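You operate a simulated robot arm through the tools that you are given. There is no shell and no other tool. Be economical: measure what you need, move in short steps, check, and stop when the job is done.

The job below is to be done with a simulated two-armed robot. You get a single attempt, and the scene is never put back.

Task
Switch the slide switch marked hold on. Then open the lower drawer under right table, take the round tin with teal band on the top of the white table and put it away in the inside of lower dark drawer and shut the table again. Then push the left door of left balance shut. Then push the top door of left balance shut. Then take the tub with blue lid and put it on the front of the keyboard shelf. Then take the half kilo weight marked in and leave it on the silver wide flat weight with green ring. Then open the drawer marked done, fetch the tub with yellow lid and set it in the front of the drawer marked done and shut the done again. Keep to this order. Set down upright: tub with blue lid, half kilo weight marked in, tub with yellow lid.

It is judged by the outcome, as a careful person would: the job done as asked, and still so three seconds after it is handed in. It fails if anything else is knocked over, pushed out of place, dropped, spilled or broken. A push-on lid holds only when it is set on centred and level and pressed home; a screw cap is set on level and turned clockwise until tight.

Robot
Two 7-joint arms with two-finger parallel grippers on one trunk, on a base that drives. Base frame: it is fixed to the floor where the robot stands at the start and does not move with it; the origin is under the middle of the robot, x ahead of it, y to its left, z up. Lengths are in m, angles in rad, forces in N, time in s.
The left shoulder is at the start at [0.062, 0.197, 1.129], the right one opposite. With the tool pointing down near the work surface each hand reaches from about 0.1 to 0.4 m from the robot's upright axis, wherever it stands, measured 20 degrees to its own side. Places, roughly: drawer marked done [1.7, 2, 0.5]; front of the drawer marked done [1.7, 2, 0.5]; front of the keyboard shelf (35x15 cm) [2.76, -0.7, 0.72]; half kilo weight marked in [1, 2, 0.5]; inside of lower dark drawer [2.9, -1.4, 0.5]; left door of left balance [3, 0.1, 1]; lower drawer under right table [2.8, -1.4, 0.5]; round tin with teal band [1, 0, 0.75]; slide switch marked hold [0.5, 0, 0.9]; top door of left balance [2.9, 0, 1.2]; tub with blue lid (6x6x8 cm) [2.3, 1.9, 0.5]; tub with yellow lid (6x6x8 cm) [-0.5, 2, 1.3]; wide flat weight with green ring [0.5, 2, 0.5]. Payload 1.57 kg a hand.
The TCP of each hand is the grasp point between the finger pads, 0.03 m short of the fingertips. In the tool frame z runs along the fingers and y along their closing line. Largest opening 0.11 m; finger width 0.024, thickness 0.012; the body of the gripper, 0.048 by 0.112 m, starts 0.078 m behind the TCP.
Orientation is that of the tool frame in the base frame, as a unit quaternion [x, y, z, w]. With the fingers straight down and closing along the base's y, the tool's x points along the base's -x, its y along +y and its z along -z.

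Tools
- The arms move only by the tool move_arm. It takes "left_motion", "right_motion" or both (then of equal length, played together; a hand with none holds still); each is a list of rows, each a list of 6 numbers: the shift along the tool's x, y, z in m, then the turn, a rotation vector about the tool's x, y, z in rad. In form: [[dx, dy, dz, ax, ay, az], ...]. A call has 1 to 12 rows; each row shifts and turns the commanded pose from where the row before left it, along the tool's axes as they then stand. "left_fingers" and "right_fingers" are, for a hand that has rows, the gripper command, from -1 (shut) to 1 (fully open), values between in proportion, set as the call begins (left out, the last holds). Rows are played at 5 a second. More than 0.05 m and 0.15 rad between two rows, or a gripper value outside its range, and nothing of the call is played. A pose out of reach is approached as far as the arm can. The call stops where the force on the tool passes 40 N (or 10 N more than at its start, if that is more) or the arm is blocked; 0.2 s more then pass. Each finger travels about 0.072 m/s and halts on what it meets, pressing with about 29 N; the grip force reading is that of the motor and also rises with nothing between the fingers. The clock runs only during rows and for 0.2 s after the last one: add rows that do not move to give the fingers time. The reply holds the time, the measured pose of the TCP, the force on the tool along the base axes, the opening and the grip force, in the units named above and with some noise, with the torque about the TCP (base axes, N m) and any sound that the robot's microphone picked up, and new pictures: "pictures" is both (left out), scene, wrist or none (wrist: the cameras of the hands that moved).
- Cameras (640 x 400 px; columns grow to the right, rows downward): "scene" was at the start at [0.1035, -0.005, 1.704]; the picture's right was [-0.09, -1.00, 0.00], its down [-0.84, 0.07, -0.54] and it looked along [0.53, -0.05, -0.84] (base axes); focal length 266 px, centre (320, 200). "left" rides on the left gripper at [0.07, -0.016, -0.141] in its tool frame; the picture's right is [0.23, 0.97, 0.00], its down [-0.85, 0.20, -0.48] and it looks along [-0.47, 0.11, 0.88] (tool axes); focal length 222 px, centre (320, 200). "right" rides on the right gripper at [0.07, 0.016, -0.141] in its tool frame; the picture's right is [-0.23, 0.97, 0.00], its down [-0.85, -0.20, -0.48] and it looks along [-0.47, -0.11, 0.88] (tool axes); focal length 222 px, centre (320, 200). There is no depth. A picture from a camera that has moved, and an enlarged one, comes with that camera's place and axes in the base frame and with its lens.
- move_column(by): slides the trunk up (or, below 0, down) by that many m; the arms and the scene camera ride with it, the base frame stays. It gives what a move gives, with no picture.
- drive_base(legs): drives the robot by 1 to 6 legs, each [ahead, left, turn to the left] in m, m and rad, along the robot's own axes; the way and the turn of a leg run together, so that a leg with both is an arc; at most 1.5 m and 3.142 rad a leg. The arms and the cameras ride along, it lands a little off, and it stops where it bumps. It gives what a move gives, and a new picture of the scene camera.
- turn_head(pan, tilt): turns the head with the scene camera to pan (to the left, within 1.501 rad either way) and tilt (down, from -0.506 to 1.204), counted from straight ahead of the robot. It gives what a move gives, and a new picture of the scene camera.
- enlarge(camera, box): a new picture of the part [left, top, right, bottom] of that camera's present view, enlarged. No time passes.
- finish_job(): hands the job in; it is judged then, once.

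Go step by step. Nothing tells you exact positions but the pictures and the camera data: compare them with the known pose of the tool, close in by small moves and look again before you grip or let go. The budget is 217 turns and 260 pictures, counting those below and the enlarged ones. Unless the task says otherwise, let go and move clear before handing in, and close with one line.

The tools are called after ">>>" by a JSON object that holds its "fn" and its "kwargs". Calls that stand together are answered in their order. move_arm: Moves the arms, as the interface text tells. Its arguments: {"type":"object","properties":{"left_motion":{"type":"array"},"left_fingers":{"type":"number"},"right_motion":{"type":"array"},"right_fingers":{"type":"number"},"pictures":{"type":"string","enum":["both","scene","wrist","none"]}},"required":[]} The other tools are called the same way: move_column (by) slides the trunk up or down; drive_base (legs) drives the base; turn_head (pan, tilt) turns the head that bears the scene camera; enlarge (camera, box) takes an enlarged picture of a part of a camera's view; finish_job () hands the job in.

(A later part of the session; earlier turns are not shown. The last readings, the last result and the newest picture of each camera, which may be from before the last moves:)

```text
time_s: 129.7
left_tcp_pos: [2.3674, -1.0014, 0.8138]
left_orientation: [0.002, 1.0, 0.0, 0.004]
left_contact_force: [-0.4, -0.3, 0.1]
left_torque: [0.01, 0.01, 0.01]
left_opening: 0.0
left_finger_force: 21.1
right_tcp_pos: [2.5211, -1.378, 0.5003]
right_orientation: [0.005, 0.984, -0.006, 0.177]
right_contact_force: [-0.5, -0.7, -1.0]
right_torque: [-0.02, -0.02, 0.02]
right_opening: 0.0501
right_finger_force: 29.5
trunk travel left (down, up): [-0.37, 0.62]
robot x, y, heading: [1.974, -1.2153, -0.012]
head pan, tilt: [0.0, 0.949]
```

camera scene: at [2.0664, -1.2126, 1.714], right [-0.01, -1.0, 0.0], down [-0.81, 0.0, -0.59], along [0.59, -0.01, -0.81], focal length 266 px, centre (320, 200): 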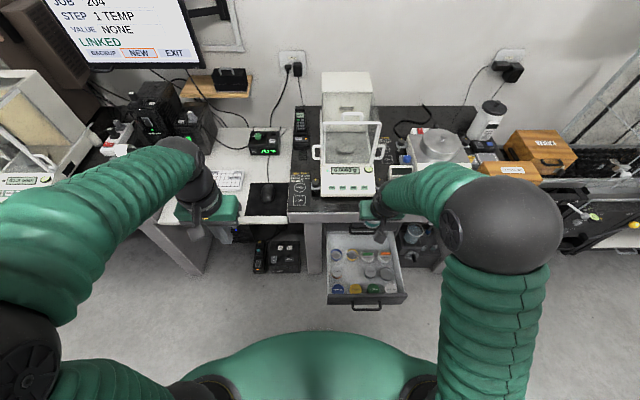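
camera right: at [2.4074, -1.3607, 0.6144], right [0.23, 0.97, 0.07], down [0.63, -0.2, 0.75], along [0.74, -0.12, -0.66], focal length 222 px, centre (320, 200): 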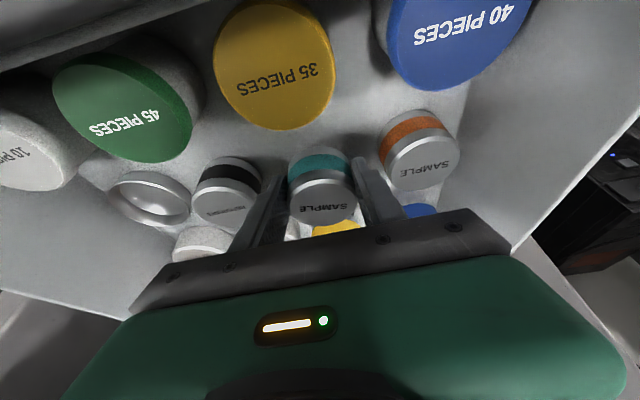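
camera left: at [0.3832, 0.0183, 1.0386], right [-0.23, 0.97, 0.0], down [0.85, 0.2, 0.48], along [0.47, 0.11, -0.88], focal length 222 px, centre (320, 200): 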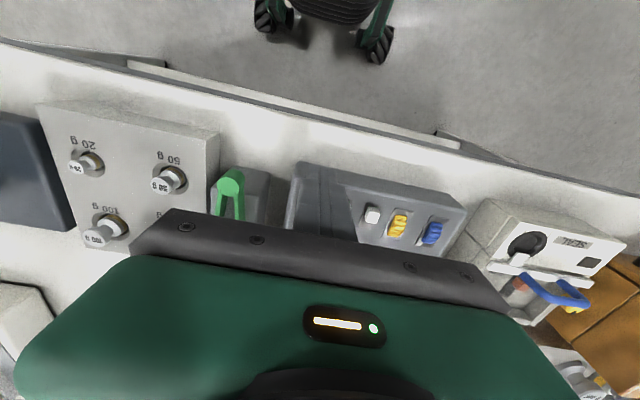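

>>> {"fn": "move_arm", "kwargs": {"right_motion": [[0.0014, 0, 0.0038, 0, 0, 0], [0.0014, 0, 0.0038, 0, 0, 0], [0, 0, 0, 0, 0, 0]], "pictures": "none"}}

```text
time_s: 130.5
left_tcp_pos: [2.3682, -1.0032, 0.8143]
left_orientation: [0.003, 1.0, 0.0, 0.005]
left_contact_force: [1.0, 0.2, -0.4]
left_torque: [0.03, -0.02, 0.01]
left_opening: 0.0
left_finger_force: 21.5
right_tcp_pos: [2.522, -1.3788, 0.4894]
right_orientation: [0.006, 0.984, -0.005, 0.178]
right_contact_force: [0.1, -0.1, -1.4]
right_torque: [-0.03, -0.01, 0.01]
right_opening: 0.0501
right_finger_force: 29.4
trunk travel left (down, up): [-0.37, 0.62]
robot x, y, heading: [1.9765, -1.2181, -0.008]
head pan, tilt: [0.0, 0.949]
```

>>> {"fn": "move_arm", "kwargs": {"right_motion": [[0.0014, 0, 0.0038, 0, 0, 0], [0.0014, 0, 0.0038, 0, 0, 0], [0, 0, 0, 0, 0, 0]], "pictures": "wrist"}}

```text
time_s: 131.3
left_tcp_pos: [2.366, -1.0008, 0.8152]
left_orientation: [0.004, 1.0, -0.001, 0.005]
left_contact_force: [-0.3, -0.1, -0.2]
left_torque: [-0.02, 0.04, 0.0]
left_opening: 0.0002
left_finger_force: 21.7
right_tcp_pos: [2.5236, -1.379, 0.486]
right_orientation: [0.006, 0.983, -0.005, 0.182]
right_contact_force: [2.4, -2.8, 31.5]
right_torque: [0.57, -0.04, -0.08]
right_opening: 0.0503
right_finger_force: 29.2
trunk travel left (down, up): [-0.37, 0.62]
robot x, y, heading: [1.9752, -1.2218, -0.006]
head pan, tilt: [0.0, 0.949]
camera right: at [2.4087, -1.3606, 0.5935], right [0.23, 0.97, 0.07], down [0.62, -0.2, 0.75], along [0.75, -0.12, -0.65], focal length 222 px, centre (320, 200)
```

right: 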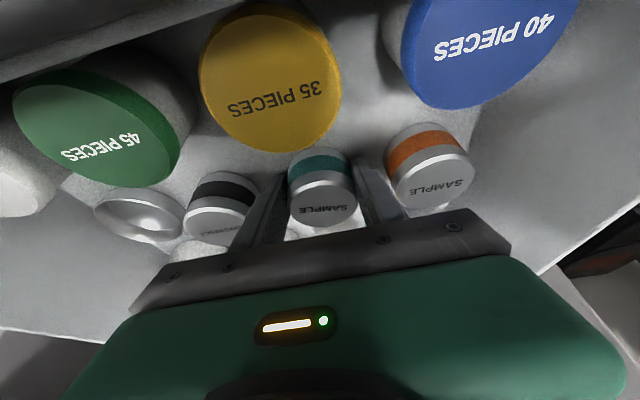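

The tin rests on the drawer floor. I relieve the force, open slightly and rise.

>>> {"fn": "move_arm", "kwargs": {"right_motion": [[-0.001, 0, -0.0028, 0, 0, 0], [0, 0, 0, 0, 0, 0]], "pictures": "none"}}

>>> {"fn": "move_arm", "kwargs": {"right_motion": [[0, 0, 0, 0, 0, 0], [0, 0, 0, 0, 0, 0], [-0.0034, 0, -0.0094, 0, 0, 0], [-0.0068, 0, -0.0188, 0, 0, 0], [-0.0137, 0, -0.0376, 0, 0, 0], [-0.0137, 0, -0.0376, 0, 0, 0], [0, 0, 0, 0, 0, 0]], "right_fingers": 0.12, "pictures": "wrist"}}

```text
time_s: 131.9
left_tcp_pos: [2.3661, -1.0013, 0.8136]
left_orientation: [0.003, 1.0, 0.0, 0.005]
left_contact_force: [0.2, -0.2, -0.2]
left_torque: [0.0, 0.03, -0.01]
left_opening: 0.0001
left_finger_force: 21.8
right_tcp_pos: [2.5219, -1.3792, 0.4868]
right_orientation: [0.004, 0.984, -0.005, 0.179]
right_contact_force: [3.0, -1.1, 20.6]
right_torque: [0.22, -0.6, -0.07]
right_opening: 0.05
right_finger_force: 29.1
trunk travel left (down, up): [-0.37, 0.62]
robot x, y, heading: [1.9735, -1.2163, -0.006]
head pan, tilt: [0.0, 0.949]
```

```text
time_s: 133.5
left_tcp_pos: [2.367, -1.0029, 0.8146]
left_orientation: [0.002, 1.0, 0.0, 0.004]
left_contact_force: [0.5, 0.1, -0.5]
left_torque: [-0.03, -0.01, 0.03]
left_opening: 0.0
left_finger_force: 21.1
right_tcp_pos: [2.5196, -1.3791, 0.5963]
right_orientation: [0.005, 0.984, -0.005, 0.176]
right_contact_force: [0.0, -0.5, 0.2]
right_torque: [0.01, 0.04, 0.02]
right_opening: 0.0616
right_finger_force: 0.0
trunk travel left (down, up): [-0.37, 0.62]
robot x, y, heading: [1.9727, -1.2175, -0.003]
head pan, tilt: [0.0, 0.949]
camera right: at [2.4054, -1.3603, 0.7043], right [0.23, 0.97, 0.07], down [0.63, -0.2, 0.75], along [0.74, -0.12, -0.66], focal length 222 px, centre (320, 200)
```

right: 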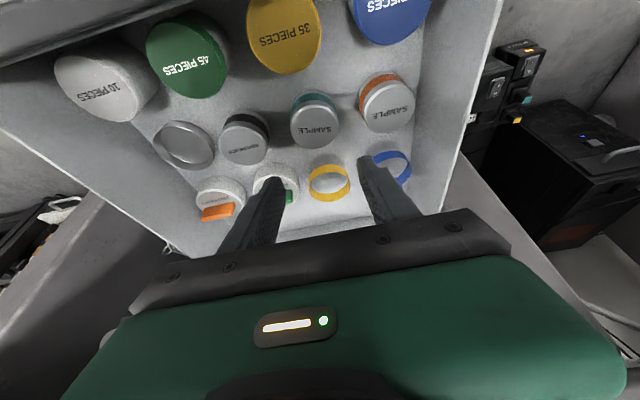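

Tin is upright in its slot. Now I back out and re-orient the right hand to push the drawer shut.

>>> {"fn": "move_column", "kwargs": {"by": 0.12}}

>>> {"fn": "drive_base", "kwargs": {"legs": [[-0.35, 0, 0]]}}

>>> {"fn": "move_arm", "kwargs": {"right_motion": [[0, 0, 0, 0, -0.14, 0], [0, 0, 0, 0, -0.14, 0], [0, 0, 0, 0, -0.14, 0], [0, 0, 0, 0, -0.14, 0], [0, 0, 0, 0, -0.14, 0], [0, 0, 0, 0, -0.14, 0], [0, 0, 0.02, 0, -0.14, 0], [0, 0, 0.02, 0, -0.14, 0]], "right_fingers": -1, "pictures": "scene"}}

```text
time_s: 135.0
left_tcp_pos: [2.3686, -1.001, 0.9347]
left_orientation: [0.003, 1.0, 0.0, 0.005]
left_contact_force: [0.6, 0.0, -0.5]
left_torque: [0.03, 0.04, -0.01]
left_opening: 0.0002
left_finger_force: 20.7
right_tcp_pos: [2.5202, -1.3787, 0.7154]
right_orientation: [0.005, 0.984, -0.004, 0.177]
right_contact_force: [0.4, -0.2, -1.0]
right_torque: [-0.01, -0.01, 0.02]
right_opening: 0.0615
right_finger_force: 0.0
trunk travel left (down, up): [-0.49, 0.5]
robot x, y, heading: [1.9767, -1.2176, -0.006]
head pan, tilt: [0.0, 0.949]
```

```text
time_s: 137.3
left_tcp_pos: [2.0127, -0.999, 0.9343]
left_orientation: [0.001, 1.0, 0.0, 0.005]
left_contact_force: [0.3, 0.2, 0.6]
left_torque: [-0.01, 0.02, 0.01]
left_opening: 0.0
left_finger_force: 21.3
right_tcp_pos: [2.1659, -1.3748, 0.7163]
right_orientation: [0.006, 0.984, -0.005, 0.177]
right_contact_force: [-0.5, -0.7, -0.8]
right_torque: [0.0, -0.02, 0.0]
right_opening: 0.0614
right_finger_force: 0.1
trunk travel left (down, up): [-0.49, 0.5]
robot x, y, heading: [1.6226, -1.215, -0.01]
head pan, tilt: [0.0, 0.949]
camera scene: at [1.7274, -1.2145, 1.4729], right [-0.01, -1.0, 0.0], down [-0.81, 0.0, -0.58], along [0.58, 0.0, -0.81], focal length 266 px, centre (320, 200)
```

scene: 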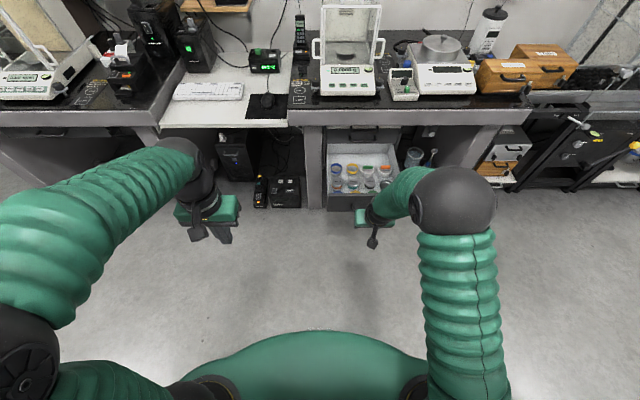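

```text
time_s: 139.1
left_tcp_pos: [2.0118, -0.9996, 0.9349]
left_orientation: [0.002, 1.0, 0.0, 0.005]
left_contact_force: [0.8, -0.6, -0.4]
left_torque: [0.02, 0.04, 0.0]
left_opening: 0.0
left_finger_force: 20.7
right_tcp_pos: [2.2026, -1.3764, 0.7046]
right_orientation: [0.001, 0.739, -0.006, 0.674]
right_contact_force: [0.2, 0.5, 1.1]
right_torque: [-0.03, 0.01, -0.02]
right_opening: 0.0
right_finger_force: 21.2
trunk travel left (down, up): [-0.49, 0.5]
robot x, y, heading: [1.6256, -1.2124, -0.007]
head pan, tilt: [0.0, 0.949]
camera scene: at [1.7286, -1.2146, 1.4728], right [-0.01, -1.0, 0.0], down [-0.81, 0.0, -0.58], along [0.58, 0.0, -0.81], focal length 266 px, centre (320, 200)
```

scene: 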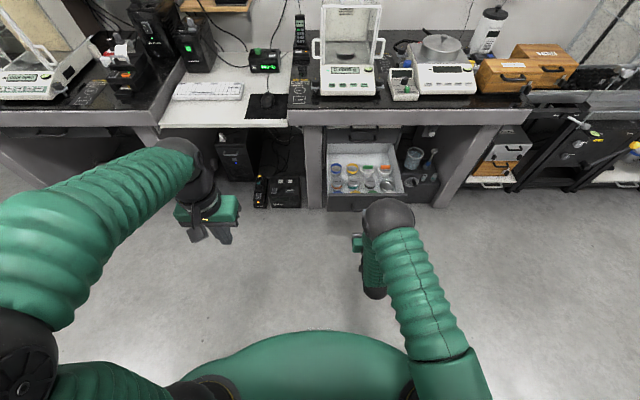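

>>> {"fn": "move_column", "kwargs": {"by": -0.17}}

>>> {"fn": "drive_base", "kwargs": {"legs": [[0.12, -0.03, 0.006]]}}

>>> {"fn": "enlarge", "kwargs": {"camera": "scene", "box": [290, 140, 470, 280]}}

```text
time_s: 141.1
left_tcp_pos: [2.0132, -1.0004, 0.7657]
left_orientation: [0.002, 1.0, 0.0, 0.005]
left_contact_force: [0.7, -0.7, 0.8]
left_torque: [-0.01, 0.03, -0.02]
left_opening: 0.0
left_finger_force: 21.3
right_tcp_pos: [2.2012, -1.3763, 0.5354]
right_orientation: [0.001, 0.739, -0.006, 0.673]
right_contact_force: [0.1, 0.3, 0.2]
right_torque: [0.03, -0.03, -0.03]
right_opening: 0.0
right_finger_force: 20.7
trunk travel left (down, up): [-0.32, 0.67]
robot x, y, heading: [1.6196, -1.213, -0.008]
head pan, tilt: [0.0, 0.949]
```

```text
time_s: 142.3
left_tcp_pos: [2.1343, -1.0277, 0.7646]
left_orientation: [-0.001, 1.0, -0.001, 0.005]
left_contact_force: [0.2, -0.1, 0.9]
left_torque: [0.0, 0.02, -0.02]
left_opening: 0.0
left_finger_force: 21.1
right_tcp_pos: [2.3255, -1.4037, 0.5337]
right_orientation: [0.0, 0.74, -0.005, 0.673]
right_contact_force: [-0.2, -0.2, -0.5]
right_torque: [-0.02, -0.03, 0.0]
right_opening: 0.0
right_finger_force: 22.0
trunk travel left (down, up): [-0.32, 0.67]
robot x, y, heading: [1.741, -1.2434, -0.003]
head pan, tilt: [0.0, 0.949]
camera scene: at [1.8511, -1.2435, 1.3027], right [0.0, -1.0, 0.0], down [-0.82, 0.0, -0.58], along [0.58, 0.0, -0.82], focal length 266 px, centre (320, 200)
```

scene: 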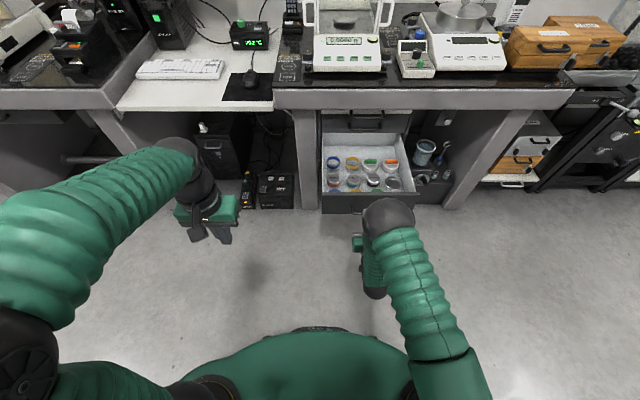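

```text
2.86 times, centred on (380, 210) of scene
camera zoom: at [1.8511, -1.2435, 1.3027], right [0.0, -1.0, 0.0], down [-0.82, 0.0, -0.58], along [0.58, 0.0, -0.82], focal length 759 px, centre (149, 171)
```

zoom: 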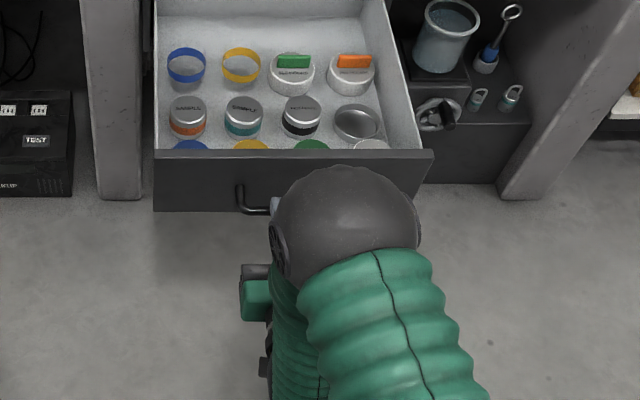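

>>> {"fn": "drive_base", "kwargs": {"legs": [[0.15, 0, 0]]}}

```text
time_s: 143.7
left_tcp_pos: [2.2832, -1.0298, 0.7644]
left_orientation: [0.0, 1.0, -0.001, 0.005]
left_contact_force: [-0.5, -0.1, -0.5]
left_torque: [0.01, 0.01, 0.01]
left_opening: 0.0
left_finger_force: 21.0
right_tcp_pos: [2.475, -1.4052, 0.535]
right_orientation: [0.001, 0.74, -0.006, 0.673]
right_contact_force: [0.2, 0.0, 0.0]
right_torque: [0.01, -0.01, 0.01]
right_opening: 0.0004
right_finger_force: 21.4
trunk travel left (down, up): [-0.32, 0.67]
robot x, y, heading: [1.8938, -1.2474, -0.003]
head pan, tilt: [0.0, 0.949]
camera scene: at [2.0003, -1.245, 1.3027], right [0.0, -1.0, 0.0], down [-0.81, 0.0, -0.58], along [0.58, 0.0, -0.81], focal length 266 px, centre (320, 200)
```

scene: 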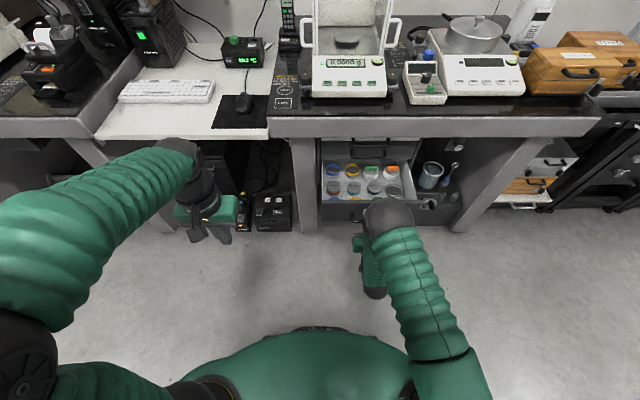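

>>> {"fn": "drive_base", "kwargs": {"legs": [[0.12, 0, 0]]}}

>>> {"fn": "move_arm", "kwargs": {"right_motion": [[0, 0, 0.025, 0, 0, 0], [0, 0, 0.025, 0, 0, 0], [0, 0, 0.02, 0, 0, 0], [0, 0, 0.02, 0, 0, 0], [0, 0, 0.02, 0, 0, 0]], "pictures": "scene"}}

```text
time_s: 144.9
left_tcp_pos: [2.4033, -1.0314, 0.7649]
left_orientation: [0.001, 1.0, 0.0, 0.006]
left_contact_force: [0.7, 0.5, 0.0]
left_torque: [0.02, 0.02, 0.04]
left_opening: 0.0
left_finger_force: 21.4
right_tcp_pos: [2.5927, -1.4068, 0.5353]
right_orientation: [0.001, 0.739, -0.006, 0.673]
right_contact_force: [0.4, 0.0, 0.1]
right_torque: [-0.01, -0.03, 0.0]
right_opening: 0.0001
right_finger_force: 21.1
trunk travel left (down, up): [-0.32, 0.67]
robot x, y, heading: [2.0122, -1.2448, -0.004]
head pan, tilt: [0.0, 0.949]
camera scene: at [2.1196, -1.2456, 1.3027], right [0.0, -1.0, 0.0], down [-0.82, 0.0, -0.58], along [0.58, 0.0, -0.82], focal length 266 px, centre (320, 200)
```

scene: 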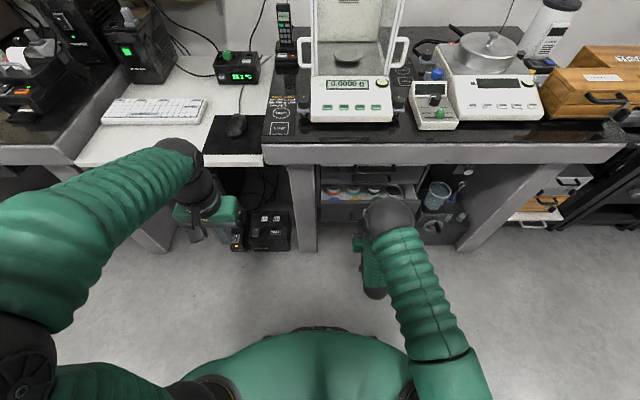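

```text
time_s: 145.9
left_tcp_pos: [2.4, -1.0299, 0.7661]
left_orientation: [0.001, 1.0, 0.0, 0.007]
left_contact_force: [0.6, -0.3, -0.2]
left_torque: [-0.01, 0.06, -0.01]
left_opening: 0.0
left_finger_force: 21.8
right_tcp_pos: [2.6702, -1.4059, 0.5257]
right_orientation: [0.001, 0.739, -0.006, 0.674]
right_contact_force: [-19.1, 0.6, 10.5]
right_torque: [0.06, -0.51, 0.08]
right_opening: 0.0
right_finger_force: 21.2
trunk travel left (down, up): [-0.32, 0.67]
robot x, y, heading: [2.0078, -1.2472, -0.013]
head pan, tilt: [0.0, 0.949]
stopped in row 4 (right hand): the force on the tool passed its limit at 79 N (the readings are from after the stop); the commanded pose is now the measured one
camera scene: at [2.1177, -1.2456, 1.3029], right [-0.01, -1.0, 0.0], down [-0.81, 0.0, -0.58], along [0.58, 0.0, -0.81], focal length 266 px, centre (320, 200)
```

scene: 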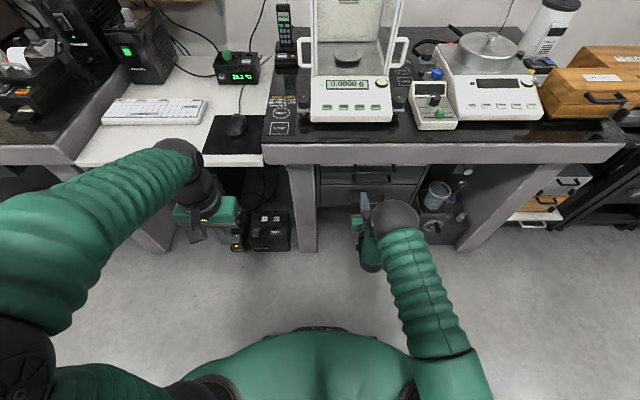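

The drawer hit its closed stop. I back off and verify.

>>> {"fn": "drive_base", "kwargs": {"legs": [[-0.2, 0, 0.01]]}}

>>> {"fn": "enlarge", "kwargs": {"camera": "scene", "box": [290, 120, 450, 250]}}

```text
time_s: 147.5
left_tcp_pos: [2.1957, -1.0281, 0.7671]
left_orientation: [-0.005, 1.0, 0.0, 0.007]
left_contact_force: [0.7, -0.2, 0.7]
left_torque: [0.02, -0.03, -0.01]
left_opening: 0.0
left_finger_force: 20.7
right_tcp_pos: [2.4706, -1.399, 0.5286]
right_orientation: [-0.003, 0.739, -0.002, 0.674]
right_contact_force: [-0.4, -0.8, 0.0]
right_torque: [-0.04, -0.02, 0.01]
right_opening: 0.0001
right_finger_force: 21.2
trunk travel left (down, up): [-0.32, 0.67]
robot x, y, heading: [1.8075, -1.2461, 0.001]
head pan, tilt: [0.0, 0.949]
camera scene: at [1.9156, -1.2447, 1.303], right [0.01, -1.0, 0.0], down [-0.81, -0.01, -0.58], along [0.58, 0.0, -0.81], focal length 266 px, centre (320, 200)
```

scene: 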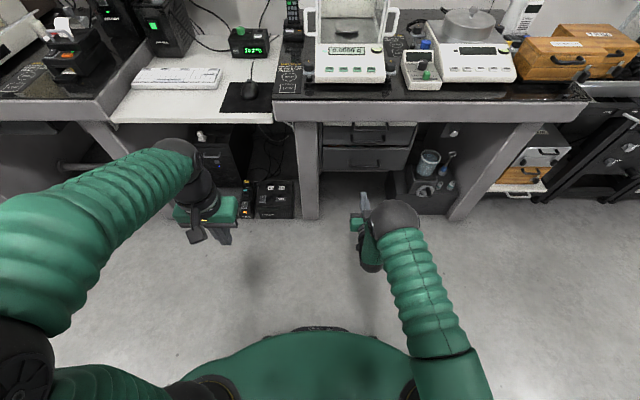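

```text
3.08 times, centred on (370, 185) of scene
camera zoom: at [1.9156, -1.2447, 1.303], right [0.01, -1.0, 0.0], down [-0.81, -0.01, -0.58], along [0.58, 0.0, -0.81], focal length 817 px, centre (166, 246)
```

zoom: 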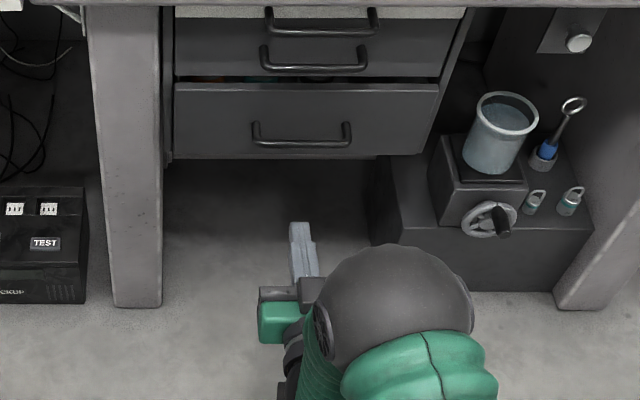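

The lower drawer still looks ajar by about a centimetre. I raise the hand slightly and push again.

>>> {"fn": "drive_base", "kwargs": {"legs": [[0.16, 0, 0]]}}

>>> {"fn": "move_arm", "kwargs": {"right_motion": [[-0.01, 0, 0.01, 0, 0, 0], [0, 0, 0.015, 0, 0, 0], [0, 0, 0.01, 0, 0, 0], [0, 0, 0.01, 0, 0, 0], [0, 0, 0.01, 0, 0, 0], [0, 0, 0.01, 0, 0, 0], [0, 0, 0.01, 0, 0, 0], [0, 0, 0.01, 0, 0, 0]], "pictures": "wrist"}}

>>> {"fn": "enlarge", "kwargs": {"camera": "scene", "box": [290, 120, 450, 250]}}

```text
time_s: 148.9
left_tcp_pos: [2.3543, -1.0242, 0.7662]
left_orientation: [-0.004, 1.0, 0.0, 0.006]
left_contact_force: [0.2, 0.1, 0.4]
left_torque: [0.01, 0.01, 0.01]
left_opening: 0.0001
left_finger_force: 20.7
right_tcp_pos: [2.6301, -1.3985, 0.5276]
right_orientation: [-0.002, 0.739, -0.004, 0.674]
right_contact_force: [0.6, -0.5, 0.8]
right_torque: [-0.01, -0.04, -0.03]
right_opening: 0.0
right_finger_force: 21.6
trunk travel left (down, up): [-0.32, 0.67]
robot x, y, heading: [1.9694, -1.2491, 0.005]
head pan, tilt: [0.0, 0.949]
camera scene: at [2.0766, -1.2437, 1.3027], right [0.01, -1.0, 0.0], down [-0.81, -0.01, -0.58], along [0.58, 0.0, -0.81], focal length 266 px, centre (320, 200)
```

scene: 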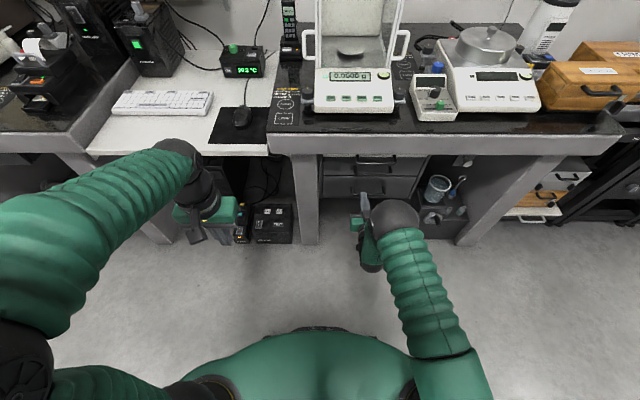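

```text
time_s: 150.0
left_tcp_pos: [2.3509, -1.0241, 0.7675]
left_orientation: [-0.004, 1.0, 0.001, 0.008]
left_contact_force: [0.4, 0.2, -0.9]
left_torque: [0.03, 0.04, 0.01]
left_opening: 0.0
left_finger_force: 21.2
right_tcp_pos: [2.6705, -1.398, 0.5331]
right_orientation: [-0.002, 0.738, -0.003, 0.675]
right_contact_force: [-21.2, 0.2, 10.5]
right_torque: [-0.01, -0.47, -0.01]
right_opening: 0.0
right_finger_force: 21.5
trunk travel left (down, up): [-0.32, 0.67]
robot x, y, heading: [1.9694, -1.2471, 0.005]
head pan, tilt: [0.0, 0.949]
stopped in row 5 (right hand): the force on the tool passed its limit at 45 N (the readings are from after the stop); the commanded pose is now the measured one
camera right: at [2.5237, -1.3826, 0.4766], right [0.02, 0.98, 0.22], down [-0.4, -0.19, 0.9], along [0.92, -0.1, 0.39], focal length 222 px, centre (320, 200)
```

right: 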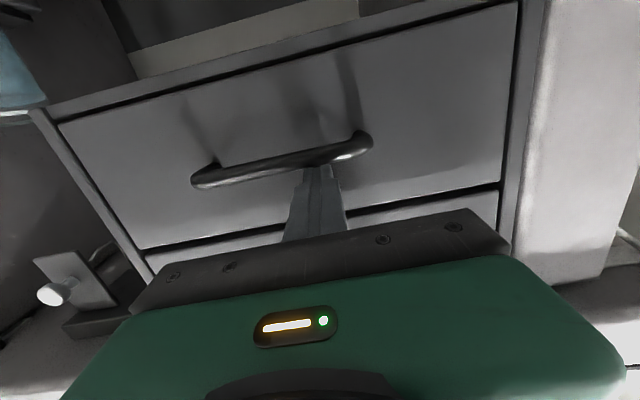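

```text
3.08 times, centred on (370, 185) of scene
camera zoom: at [2.0743, -1.2436, 1.303], right [0.01, -1.0, 0.0], down [-0.81, -0.01, -0.58], along [0.58, 0.0, -0.81], focal length 817 px, centre (166, 246)
```

zoom: 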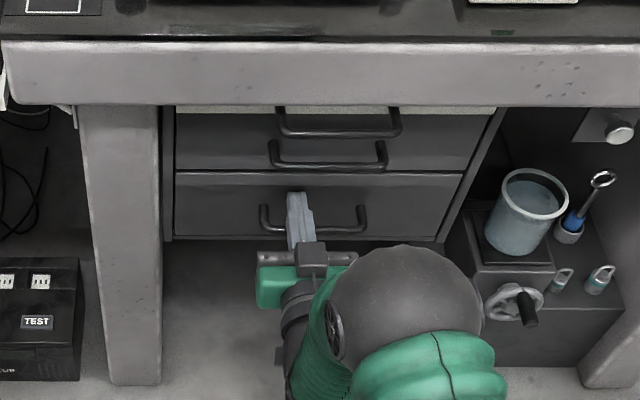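

>>> {"fn": "drive_base", "kwargs": {"legs": [[-0.25, 0, -0.005]]}}

>>> {"fn": "enlarge", "kwargs": {"camera": "scene", "box": [310, 110, 430, 210]}}

>>> {"fn": "enlarge", "kwargs": {"camera": "right", "box": [200, 60, 500, 240]}}

```text
time_s: 151.8
left_tcp_pos: [2.1027, -1.028, 0.7675]
left_orientation: [-0.005, 1.0, 0.0, 0.009]
left_contact_force: [-0.9, -0.4, 0.1]
left_torque: [0.02, 0.0, -0.01]
left_opening: 0.0003
left_finger_force: 21.7
right_tcp_pos: [2.422, -1.4, 0.5339]
right_orientation: [-0.002, 0.737, -0.003, 0.676]
right_contact_force: [-0.2, -0.5, 0.6]
right_torque: [0.0, 0.01, -0.01]
right_opening: 0.0001
right_finger_force: 21.6
trunk travel left (down, up): [-0.32, 0.67]
robot x, y, heading: [1.7203, -1.2446, 0.004]
head pan, tilt: [0.0, 0.949]
camera scene: at [1.8252, -1.2452, 1.303], right [0.01, -1.0, 0.0], down [-0.81, 0.0, -0.58], along [0.58, 0.0, -0.81], focal length 266 px, centre (320, 200)
```

scene: 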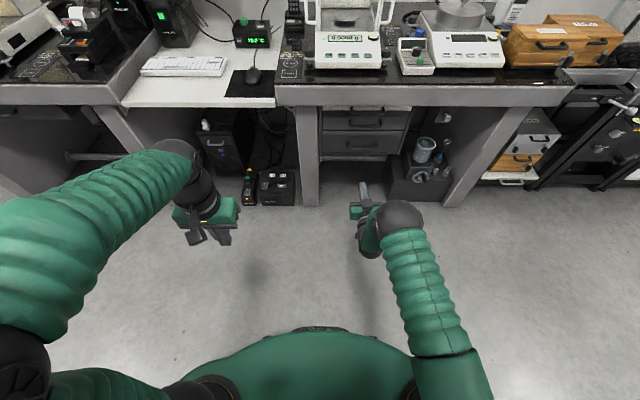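

```text
4.00 times, centred on (370, 160) of scene
camera zoom: at [1.8252, -1.2452, 1.303], right [0.01, -1.0, 0.0], down [-0.81, 0.0, -0.58], along [0.58, 0.0, -0.81], focal length 1063 px, centre (120, 360)
```

zoom: 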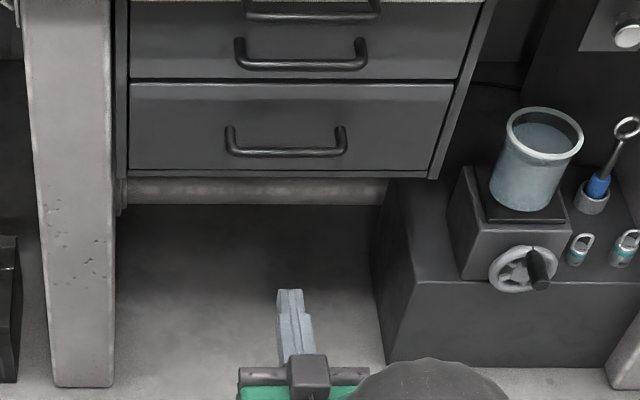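

```text
2.13 times, centred on (350, 150) of right
camera zoom: at [2.2748, -1.3848, 0.477], right [0.02, 0.98, 0.22], down [-0.4, -0.19, 0.9], along [0.92, -0.11, 0.39], focal length 474 px, centre (256, 307)
```

zoom: 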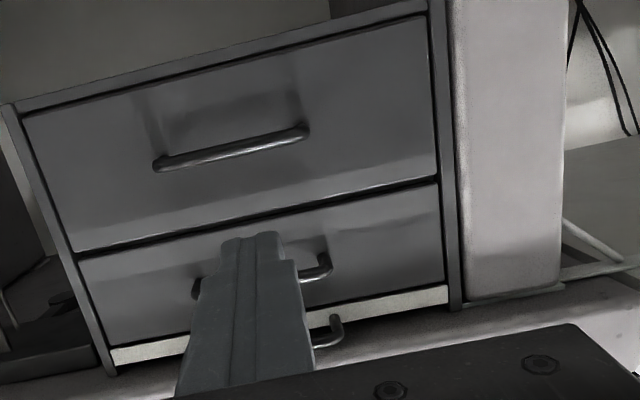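

The drawer is fully shut. Next I go to the left balance and look at its doors.

>>> {"fn": "move_column", "kwargs": {"by": 0.4}}

>>> {"fn": "drive_base", "kwargs": {"legs": [[0.0, 1.25, 0]]}}

>>> {"fn": "turn_head", "kwargs": {"pan": 0.0, "tilt": 0.5}}

>>> {"fn": "enlarge", "kwargs": {"camera": "scene", "box": [220, 60, 420, 240]}}

```text
time_s: 155.6
left_tcp_pos: [2.1031, -1.0278, 1.1681]
left_orientation: [-0.004, 1.0, -0.001, 0.009]
left_contact_force: [-0.2, 0.2, -0.1]
left_torque: [-0.01, 0.04, -0.03]
left_opening: 0.0
left_finger_force: 20.6
right_tcp_pos: [2.4226, -1.3997, 0.9337]
right_orientation: [-0.003, 0.737, -0.002, 0.676]
right_contact_force: [0.1, -0.2, 0.2]
right_torque: [0.0, 0.0, -0.02]
right_opening: 0.0
right_finger_force: 21.5
trunk travel left (down, up): [-0.72, 0.27]
robot x, y, heading: [1.719, -1.2465, 0.004]
head pan, tilt: [0.0, 0.949]
```

```text
time_s: 161.9
left_tcp_pos: [2.095, 0.2182, 1.1687]
left_orientation: [-0.004, 1.0, 0.001, 0.009]
left_contact_force: [-0.1, -0.9, 0.6]
left_torque: [-0.01, 0.02, -0.01]
left_opening: 0.0003
left_finger_force: 21.3
right_tcp_pos: [2.4147, -0.153, 0.9336]
right_orientation: [-0.002, 0.738, -0.002, 0.675]
right_contact_force: [0.7, 0.3, 0.4]
right_torque: [0.02, 0.0, -0.04]
right_opening: 0.0
right_finger_force: 21.3
trunk travel left (down, up): [-0.72, 0.27]
robot x, y, heading: [1.7112, 0.001, 0.001]
head pan, tilt: [0.0, 0.949]
camera scene: at [1.8201, -0.0008, 1.7029], right [0.01, -1.0, 0.0], down [-0.81, 0.0, -0.58], along [0.58, 0.01, -0.81], focal length 266 px, centre (320, 200)
```

scene: 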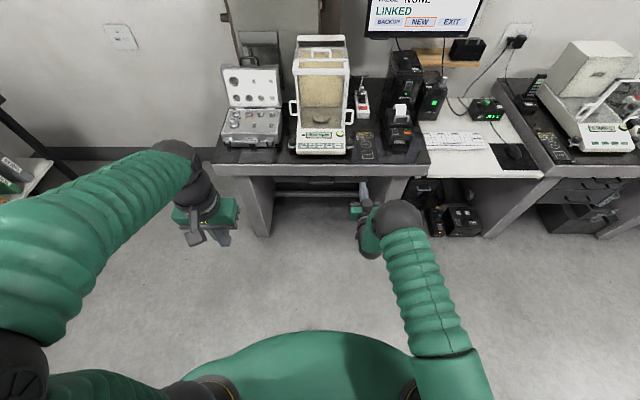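

```text
time_s: 162.8
left_tcp_pos: [2.0937, 0.2207, 1.1684]
left_orientation: [-0.005, 1.0, 0.0, 0.009]
left_contact_force: [-0.8, -0.1, 0.3]
left_torque: [0.0, 0.03, 0.0]
left_opening: 0.0
left_finger_force: 21.6
right_tcp_pos: [2.4136, -0.1512, 0.9348]
right_orientation: [-0.003, 0.737, -0.002, 0.676]
right_contact_force: [0.9, 0.2, -0.9]
right_torque: [-0.02, -0.01, -0.01]
right_opening: 0.0
right_finger_force: 21.1
trunk travel left (down, up): [-0.72, 0.27]
robot x, y, heading: [1.7111, 0.0025, 0.01]
head pan, tilt: [0.0, 0.499]
camera scene: at [1.8383, 0.002, 1.7402], right [0.01, -1.0, 0.0], down [-0.48, 0.0, -0.88], along [0.88, 0.01, -0.48], focal length 266 px, centre (320, 200)
```

scene: 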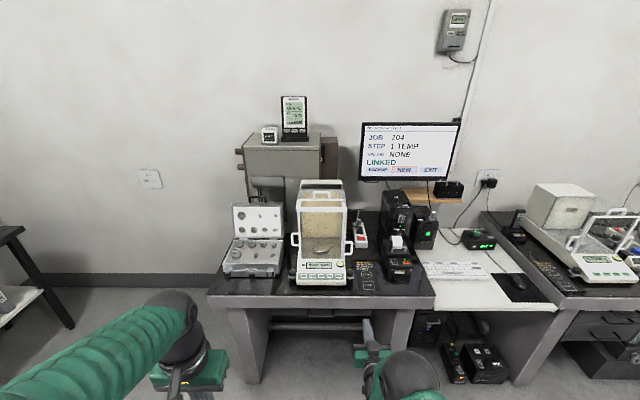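

```text
2.22 times, centred on (320, 150) of scene
camera zoom: at [1.8383, 0.002, 1.7402], right [0.01, -1.0, 0.0], down [-0.48, 0.0, -0.88], along [0.88, 0.01, -0.48], focal length 590 px, centre (320, 311)
```

zoom: 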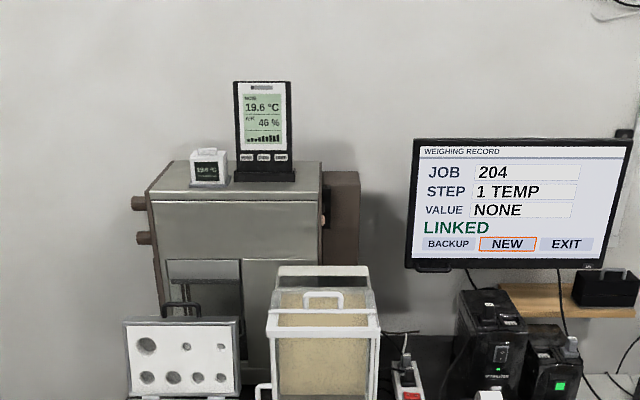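

>>> {"fn": "enlarge", "kwargs": {"camera": "scene", "box": [270, 165, 380, 295]}}

```text
3.08 times, centred on (325, 230) of scene
camera zoom: at [1.8383, 0.002, 1.7402], right [0.01, -1.0, 0.0], down [-0.48, 0.0, -0.88], along [0.88, 0.01, -0.48], focal length 817 px, centre (305, 108)
```

zoom: 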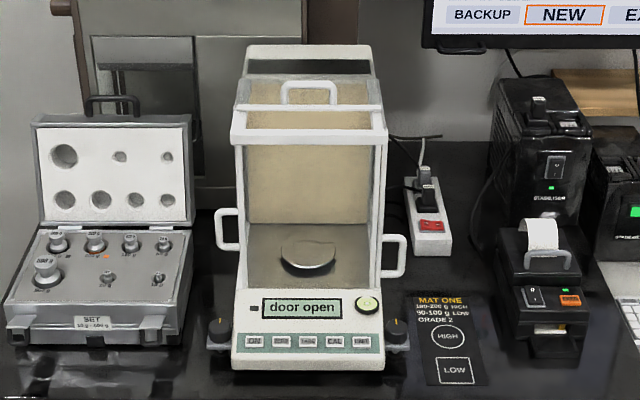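

The balance's left and top doors are slid back and must come forward (handles: left side loop and top loop). I move left and closer for a second view.

>>> {"fn": "drive_base", "kwargs": {"legs": [[0.12, 0.35, 0]]}}

>>> {"fn": "turn_head", "kwargs": {"pan": -0.3, "tilt": 0.55}}

>>> {"fn": "enlarge", "kwargs": {"camera": "scene", "box": [220, 110, 400, 260]}}

```text
time_s: 165.2
left_tcp_pos: [2.2127, 0.5695, 1.1695]
left_orientation: [-0.004, 1.0, 0.003, 0.01]
left_contact_force: [1.1, 0.3, 0.2]
left_torque: [-0.01, 0.0, -0.02]
left_opening: 0.0001
left_finger_force: 21.5
right_tcp_pos: [2.5321, 0.1982, 0.9346]
right_orientation: [-0.003, 0.737, 0.0, 0.676]
right_contact_force: [0.7, 0.0, 0.6]
right_torque: [-0.01, -0.02, 0.05]
right_opening: 0.0001
right_finger_force: 22.2
trunk travel left (down, up): [-0.72, 0.27]
robot x, y, heading: [1.8304, 0.351, 0.007]
head pan, tilt: [0.0, 0.499]
camera scene: at [1.9556, 0.3491, 1.7404], right [0.01, -1.0, 0.0], down [-0.48, 0.0, -0.88], along [0.88, 0.01, -0.48], focal length 266 px, centre (320, 200)
```

scene: 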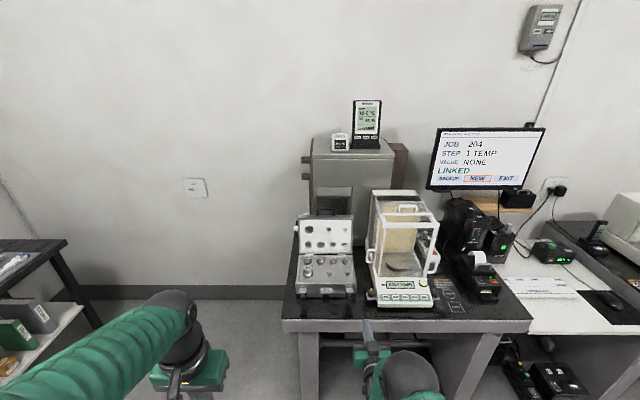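

```text
time_s: 166.0
left_tcp_pos: [2.2116, 0.5715, 1.1681]
left_orientation: [-0.005, 1.0, 0.002, 0.01]
left_contact_force: [0.5, -0.8, 0.2]
left_torque: [0.05, -0.01, 0.01]
left_opening: 0.0
left_finger_force: 21.8
right_tcp_pos: [2.5313, 0.1986, 0.9349]
right_orientation: [-0.003, 0.737, -0.002, 0.676]
right_contact_force: [0.6, -1.0, 0.6]
right_torque: [0.04, 0.02, 0.02]
right_opening: 0.0001
right_finger_force: 21.2
trunk travel left (down, up): [-0.72, 0.27]
robot x, y, heading: [1.8318, 0.3519, 0.007]
head pan, tilt: [-0.3, 0.55]
camera scene: at [1.9517, 0.3256, 1.7357], right [-0.29, -0.96, 0.0], down [-0.5, 0.15, -0.85], along [0.81, -0.25, -0.52], focal length 266 px, centre (320, 200)
```

scene: 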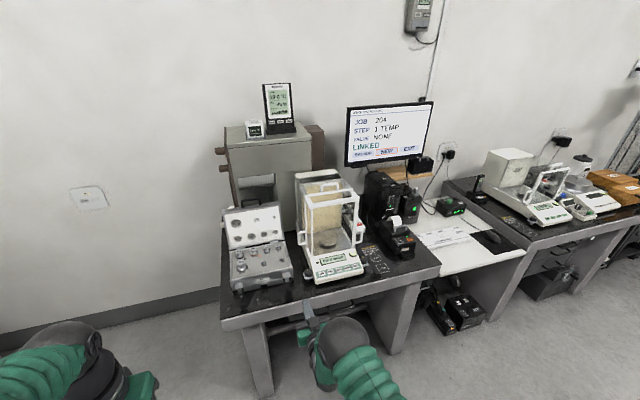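

```text
2.67 times, centred on (310, 185) of scene
camera zoom: at [1.9517, 0.3256, 1.7357], right [-0.29, -0.96, 0.0], down [-0.5, 0.15, -0.85], along [0.81, -0.25, -0.52], focal length 708 px, centre (347, 240)
```

zoom: 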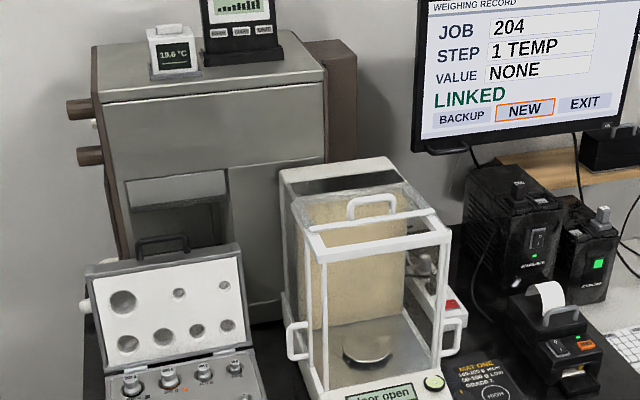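

Stereo gives: left door handle [2.853, 0.133, 0.974], top handle [2.847, 0.009, 1.21], both needing a pull towards the front. I tuck the right arm and re-orient the left hand (closing along x, leaning outward).

>>> {"fn": "move_arm", "kwargs": {"right_motion": [[0, 0, 0, 0, 0.14, 0], [0, 0, 0, 0, 0.14, 0], [0, 0, 0, 0, 0.14, 0], [0, 0, 0, 0, 0.14, 0], [0, 0, 0, 0, 0.14, 0], [0, 0, 0, 0, 0.14, 0], [0, 0, 0, 0, 0.14, 0], [0, 0, 0, 0, 0.14, 0], [0, 0, 0, 0, 0.14, 0], [0, 0, 0, 0, 0.14, 0], [0.03, 0, -0.03, 0, 0, 0], [0.03, 0, -0.03, 0, 0, 0]], "left_motion": [[0, 0, 0, 0, 0, 0.1428], [0, 0, 0, 0, 0, 0.1428], [0, 0, 0, 0, 0, 0.1428], [0, 0, 0, 0, 0, 0.1428], [0, 0, 0, 0, 0, 0.1428], [0, 0, 0, 0, 0, 0.1428], [0, 0, 0, 0, 0, 0.1428], [0, 0, 0, 0, 0, 0.1428], [0, 0, 0, 0, 0, 0.1428], [0, 0, 0, 0, 0, 0.1428], [0, 0, 0, 0, 0, 0.1428], [0, 0, 0, 0, 0, 0]], "pictures": "none"}}

>>> {"fn": "move_arm", "kwargs": {"right_motion": [[0.03, 0, -0.03, 0, 0, 0], [0.03, 0, -0.03, 0, 0, 0], [0.03, 0, -0.03, 0, 0, 0], [0.03, 0, -0.02, 0, 0, 0], [0.03, 0, 0, 0, 0, 0], [0.03, 0, 0, 0, 0, 0]], "left_motion": [[0, 0, 0, 0, -0.1163, 0], [0, 0, 0, 0, -0.1163, 0], [0, 0, 0, 0, -0.1163, 0], [0, 0, 0, 0, 0, 0], [0, 0, 0, 0, 0, 0], [0, 0, 0, 0, 0, 0]], "pictures": "scene"}}

```text
time_s: 168.6
left_tcp_pos: [2.2077, 0.5757, 1.1691]
left_orientation: [0.705, 0.709, 0.007, 0.009]
left_contact_force: [-0.2, 0.3, 1.0]
left_torque: [0.02, -0.02, 0.0]
left_opening: 0.0001
left_finger_force: 21.1
right_tcp_pos: [2.4628, 0.2049, 0.9934]
right_orientation: [-0.002, 0.999, -0.003, 0.044]
right_contact_force: [0.3, 0.4, 0.5]
right_torque: [-0.01, 0.0, -0.01]
right_opening: 0.0
right_finger_force: 21.3
trunk travel left (down, up): [-0.72, 0.27]
robot x, y, heading: [1.8258, 0.3564, 0.008]
head pan, tilt: [-0.3, 0.55]
```

```text
time_s: 170.0
left_tcp_pos: [2.21, 0.5719, 1.1695]
left_orientation: [0.694, 0.699, -0.114, 0.131]
left_contact_force: [0.1, 0.0, -0.2]
left_torque: [-0.02, 0.01, -0.03]
left_opening: 0.0
left_finger_force: 21.8
right_tcp_pos: [2.2761, 0.2018, 1.0846]
right_orientation: [-0.002, 0.999, -0.003, 0.042]
right_contact_force: [0.5, 0.5, 0.3]
right_torque: [0.0, -0.01, -0.01]
right_opening: 0.0
right_finger_force: 21.3
trunk travel left (down, up): [-0.72, 0.27]
robot x, y, heading: [1.834, 0.3537, 0.003]
head pan, tilt: [-0.3, 0.55]
camera scene: at [1.9493, 0.328, 1.7359], right [-0.29, -0.96, 0.0], down [-0.5, 0.15, -0.85], along [0.82, -0.25, -0.52], focal length 266 px, centre (320, 200)
```

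scene: 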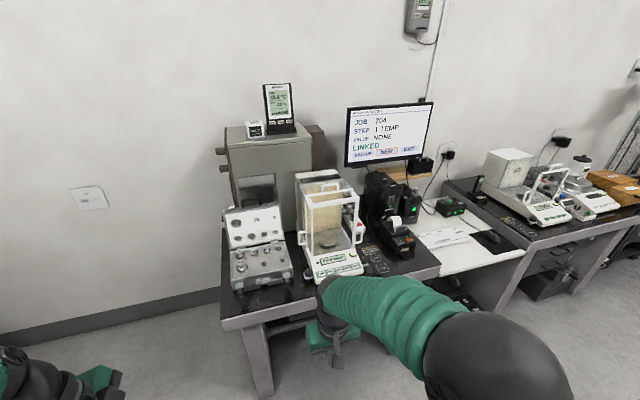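

>>> {"fn": "move_column", "kwargs": {"by": 0.15}}

>>> {"fn": "drive_base", "kwargs": {"legs": [[0.2, -0.4, 0], [0.25, 0, 0]]}}

>>> {"fn": "turn_head", "kwargs": {"pan": 0.15, "tilt": 0.85}}

```text
time_s: 171.7
left_tcp_pos: [2.2108, 0.5736, 1.3207]
left_orientation: [0.695, 0.698, -0.116, 0.13]
left_contact_force: [0.1, 0.5, -0.4]
left_torque: [-0.05, 0.0, 0.0]
left_opening: 0.0002
left_finger_force: 21.7
right_tcp_pos: [2.2778, 0.202, 1.2337]
right_orientation: [-0.002, 0.999, -0.003, 0.042]
right_contact_force: [-0.1, -0.7, 0.7]
right_torque: [0.02, 0.0, 0.0]
right_opening: 0.0
right_finger_force: 21.4
trunk travel left (down, up): [-0.87, 0.12]
robot x, y, heading: [1.8309, 0.3552, 0.007]
head pan, tilt: [-0.3, 0.55]
```

```text
time_s: 175.9
left_tcp_pos: [2.6585, 0.1842, 1.3218]
left_orientation: [0.69, 0.703, -0.112, 0.133]
left_contact_force: [0.2, -0.9, -0.4]
left_torque: [0.05, 0.04, -0.01]
left_opening: 0.0
left_finger_force: 21.4
right_tcp_pos: [2.7285, -0.1864, 1.2371]
right_orientation: [-0.007, 0.999, -0.004, 0.044]
right_contact_force: [0.3, 0.0, 0.1]
right_torque: [0.03, -0.03, 0.01]
right_opening: 0.0
right_finger_force: 21.4
trunk travel left (down, up): [-0.87, 0.12]
robot x, y, heading: [2.2889, -0.0372, 0.019]
head pan, tilt: [-0.3, 0.55]
camera scene: at [2.3975, -0.0638, 1.8865], right [-0.28, -0.96, 0.0], down [-0.5, 0.15, -0.85], along [0.82, -0.24, -0.52], focal length 266 px, centre (320, 200)
```

scene: 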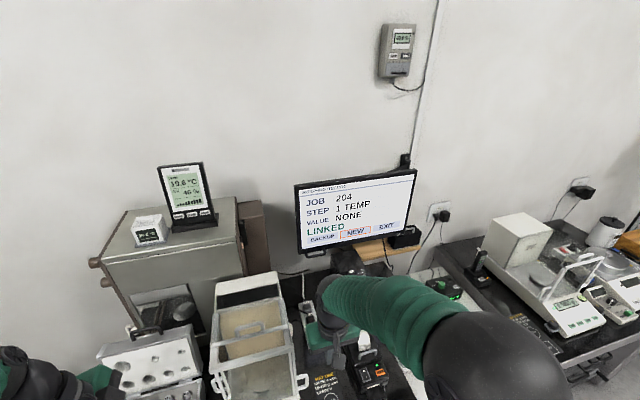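

```text
time_s: 176.8
left_tcp_pos: [2.6651, 0.1864, 1.3184]
left_orientation: [0.69, 0.703, -0.113, 0.131]
left_contact_force: [-0.4, 0.2, 0.0]
left_torque: [-0.01, 0.03, -0.02]
left_opening: 0.0
left_finger_force: 21.5
right_tcp_pos: [2.7351, -0.1843, 1.2336]
right_orientation: [-0.007, 0.999, -0.004, 0.042]
right_contact_force: [-0.5, -0.4, 0.3]
right_torque: [-0.01, 0.01, 0.01]
right_opening: 0.0
right_finger_force: 21.5
trunk travel left (down, up): [-0.87, 0.12]
robot x, y, heading: [2.2871, -0.0402, 0.02]
head pan, tilt: [0.15, 0.85]
camera scene: at [2.3985, -0.0242, 1.8604], right [0.17, -0.99, 0.0], down [-0.74, -0.13, -0.66], along [0.65, 0.11, -0.75], focal length 266 px, centre (320, 200)
```

scene: 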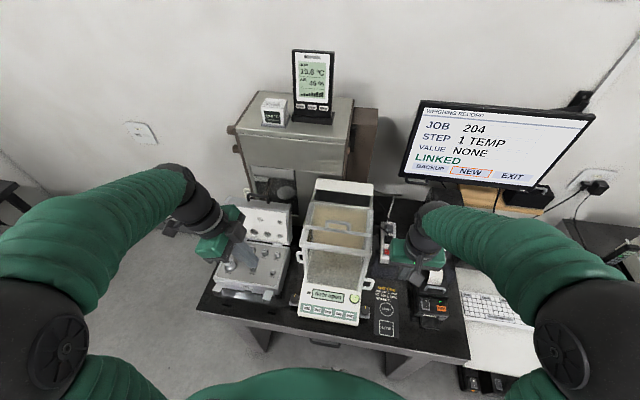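

>>> {"fn": "enlarge", "kwargs": {"camera": "scene", "box": [190, 170, 400, 330]}}

>>> {"fn": "enlarge", "kwargs": {"camera": "left", "box": [0, 0, 640, 400]}}

```text
2.50 times, centred on (295, 250) of scene
camera zoom: at [2.3985, -0.0242, 1.8604], right [0.17, -0.99, 0.0], down [-0.74, -0.13, -0.66], along [0.65, 0.11, -0.75], focal length 664 px, centre (382, 75)
```

zoom: 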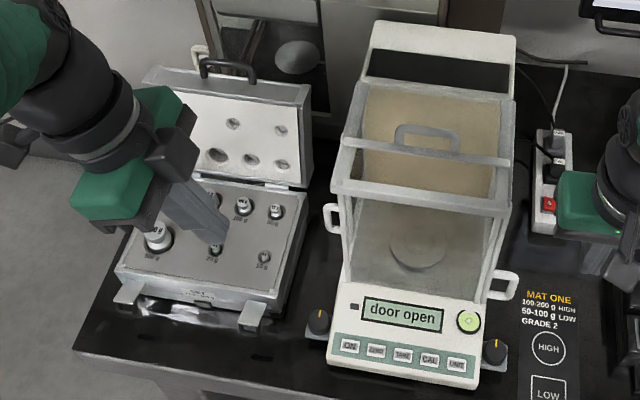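

```text
1.00 times, centred on (320, 200) of left (not enlarged: the box is as wide or as high as the picture)
camera zoom: at [2.6435, 0.2991, 1.4287], right [0.97, 0.24, -0.06], down [0.2, -0.64, 0.75], along [0.14, -0.73, -0.66], focal length 222 px, centre (320, 200)
```

zoom: 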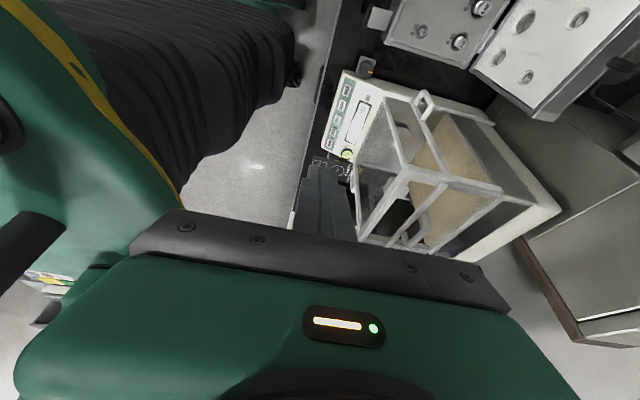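

>>> {"fn": "move_arm", "kwargs": {"left_motion": [[0.0125, 0.039, 0.0128, 0, 0, 0], [0.0125, 0.039, 0.0128, 0, 0, 0], [0.0125, 0.039, 0.0128, 0, 0, 0], [0.0125, 0.039, 0.0128, 0, 0, 0], [0.0125, 0.039, 0.0128, 0, 0, 0], [0.0125, 0.039, 0.0128, 0, 0, 0], [0, 0, 0, 0, 0, 0]], "pictures": "both"}}

```text
time_s: 178.4
left_tcp_pos: [2.8973, 0.2393, 1.2285]
left_orientation: [0.69, 0.702, -0.114, 0.132]
left_contact_force: [-0.6, 0.2, 0.4]
left_torque: [-0.01, -0.03, 0.02]
left_opening: 0.0001
left_finger_force: 21.4
right_tcp_pos: [2.7329, -0.1832, 1.2353]
right_orientation: [-0.008, 0.999, -0.004, 0.042]
right_contact_force: [0.4, 0.1, -0.1]
right_torque: [0.01, 0.0, -0.01]
right_opening: 0.0002
right_finger_force: 21.2
trunk travel left (down, up): [-0.87, 0.12]
robot x, y, heading: [2.2859, -0.0398, 0.014]
head pan, tilt: [0.15, 0.85]
camera scene: at [2.3991, -0.0215, 1.8603], right [0.17, -0.99, 0.0], down [-0.74, -0.13, -0.66], along [0.65, 0.11, -0.75], focal length 266 px, centre (320, 200)
camera left: at [2.8756, 0.3526, 1.3379], right [0.97, 0.24, -0.06], down [0.2, -0.64, 0.75], along [0.14, -0.74, -0.66], focal length 222 px, centre (320, 200)
```

scene: 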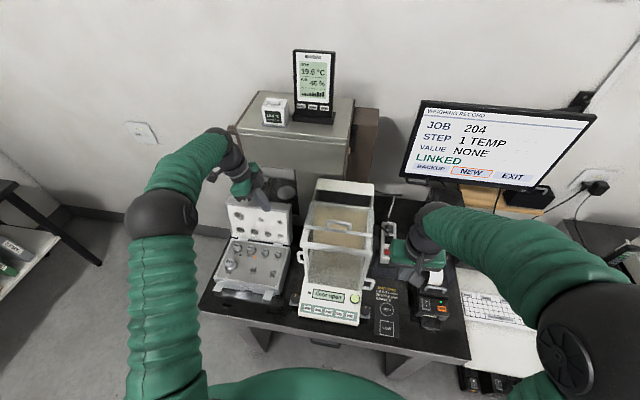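
left: 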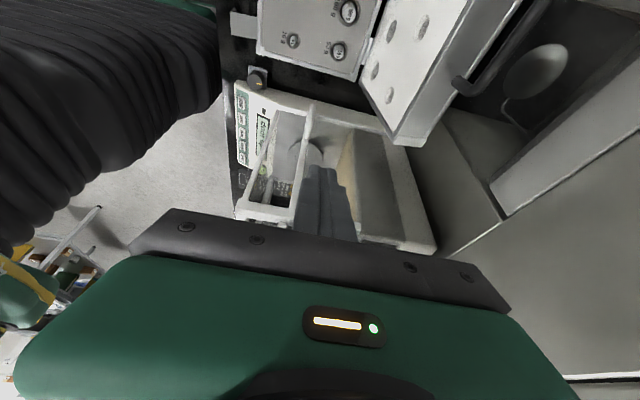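

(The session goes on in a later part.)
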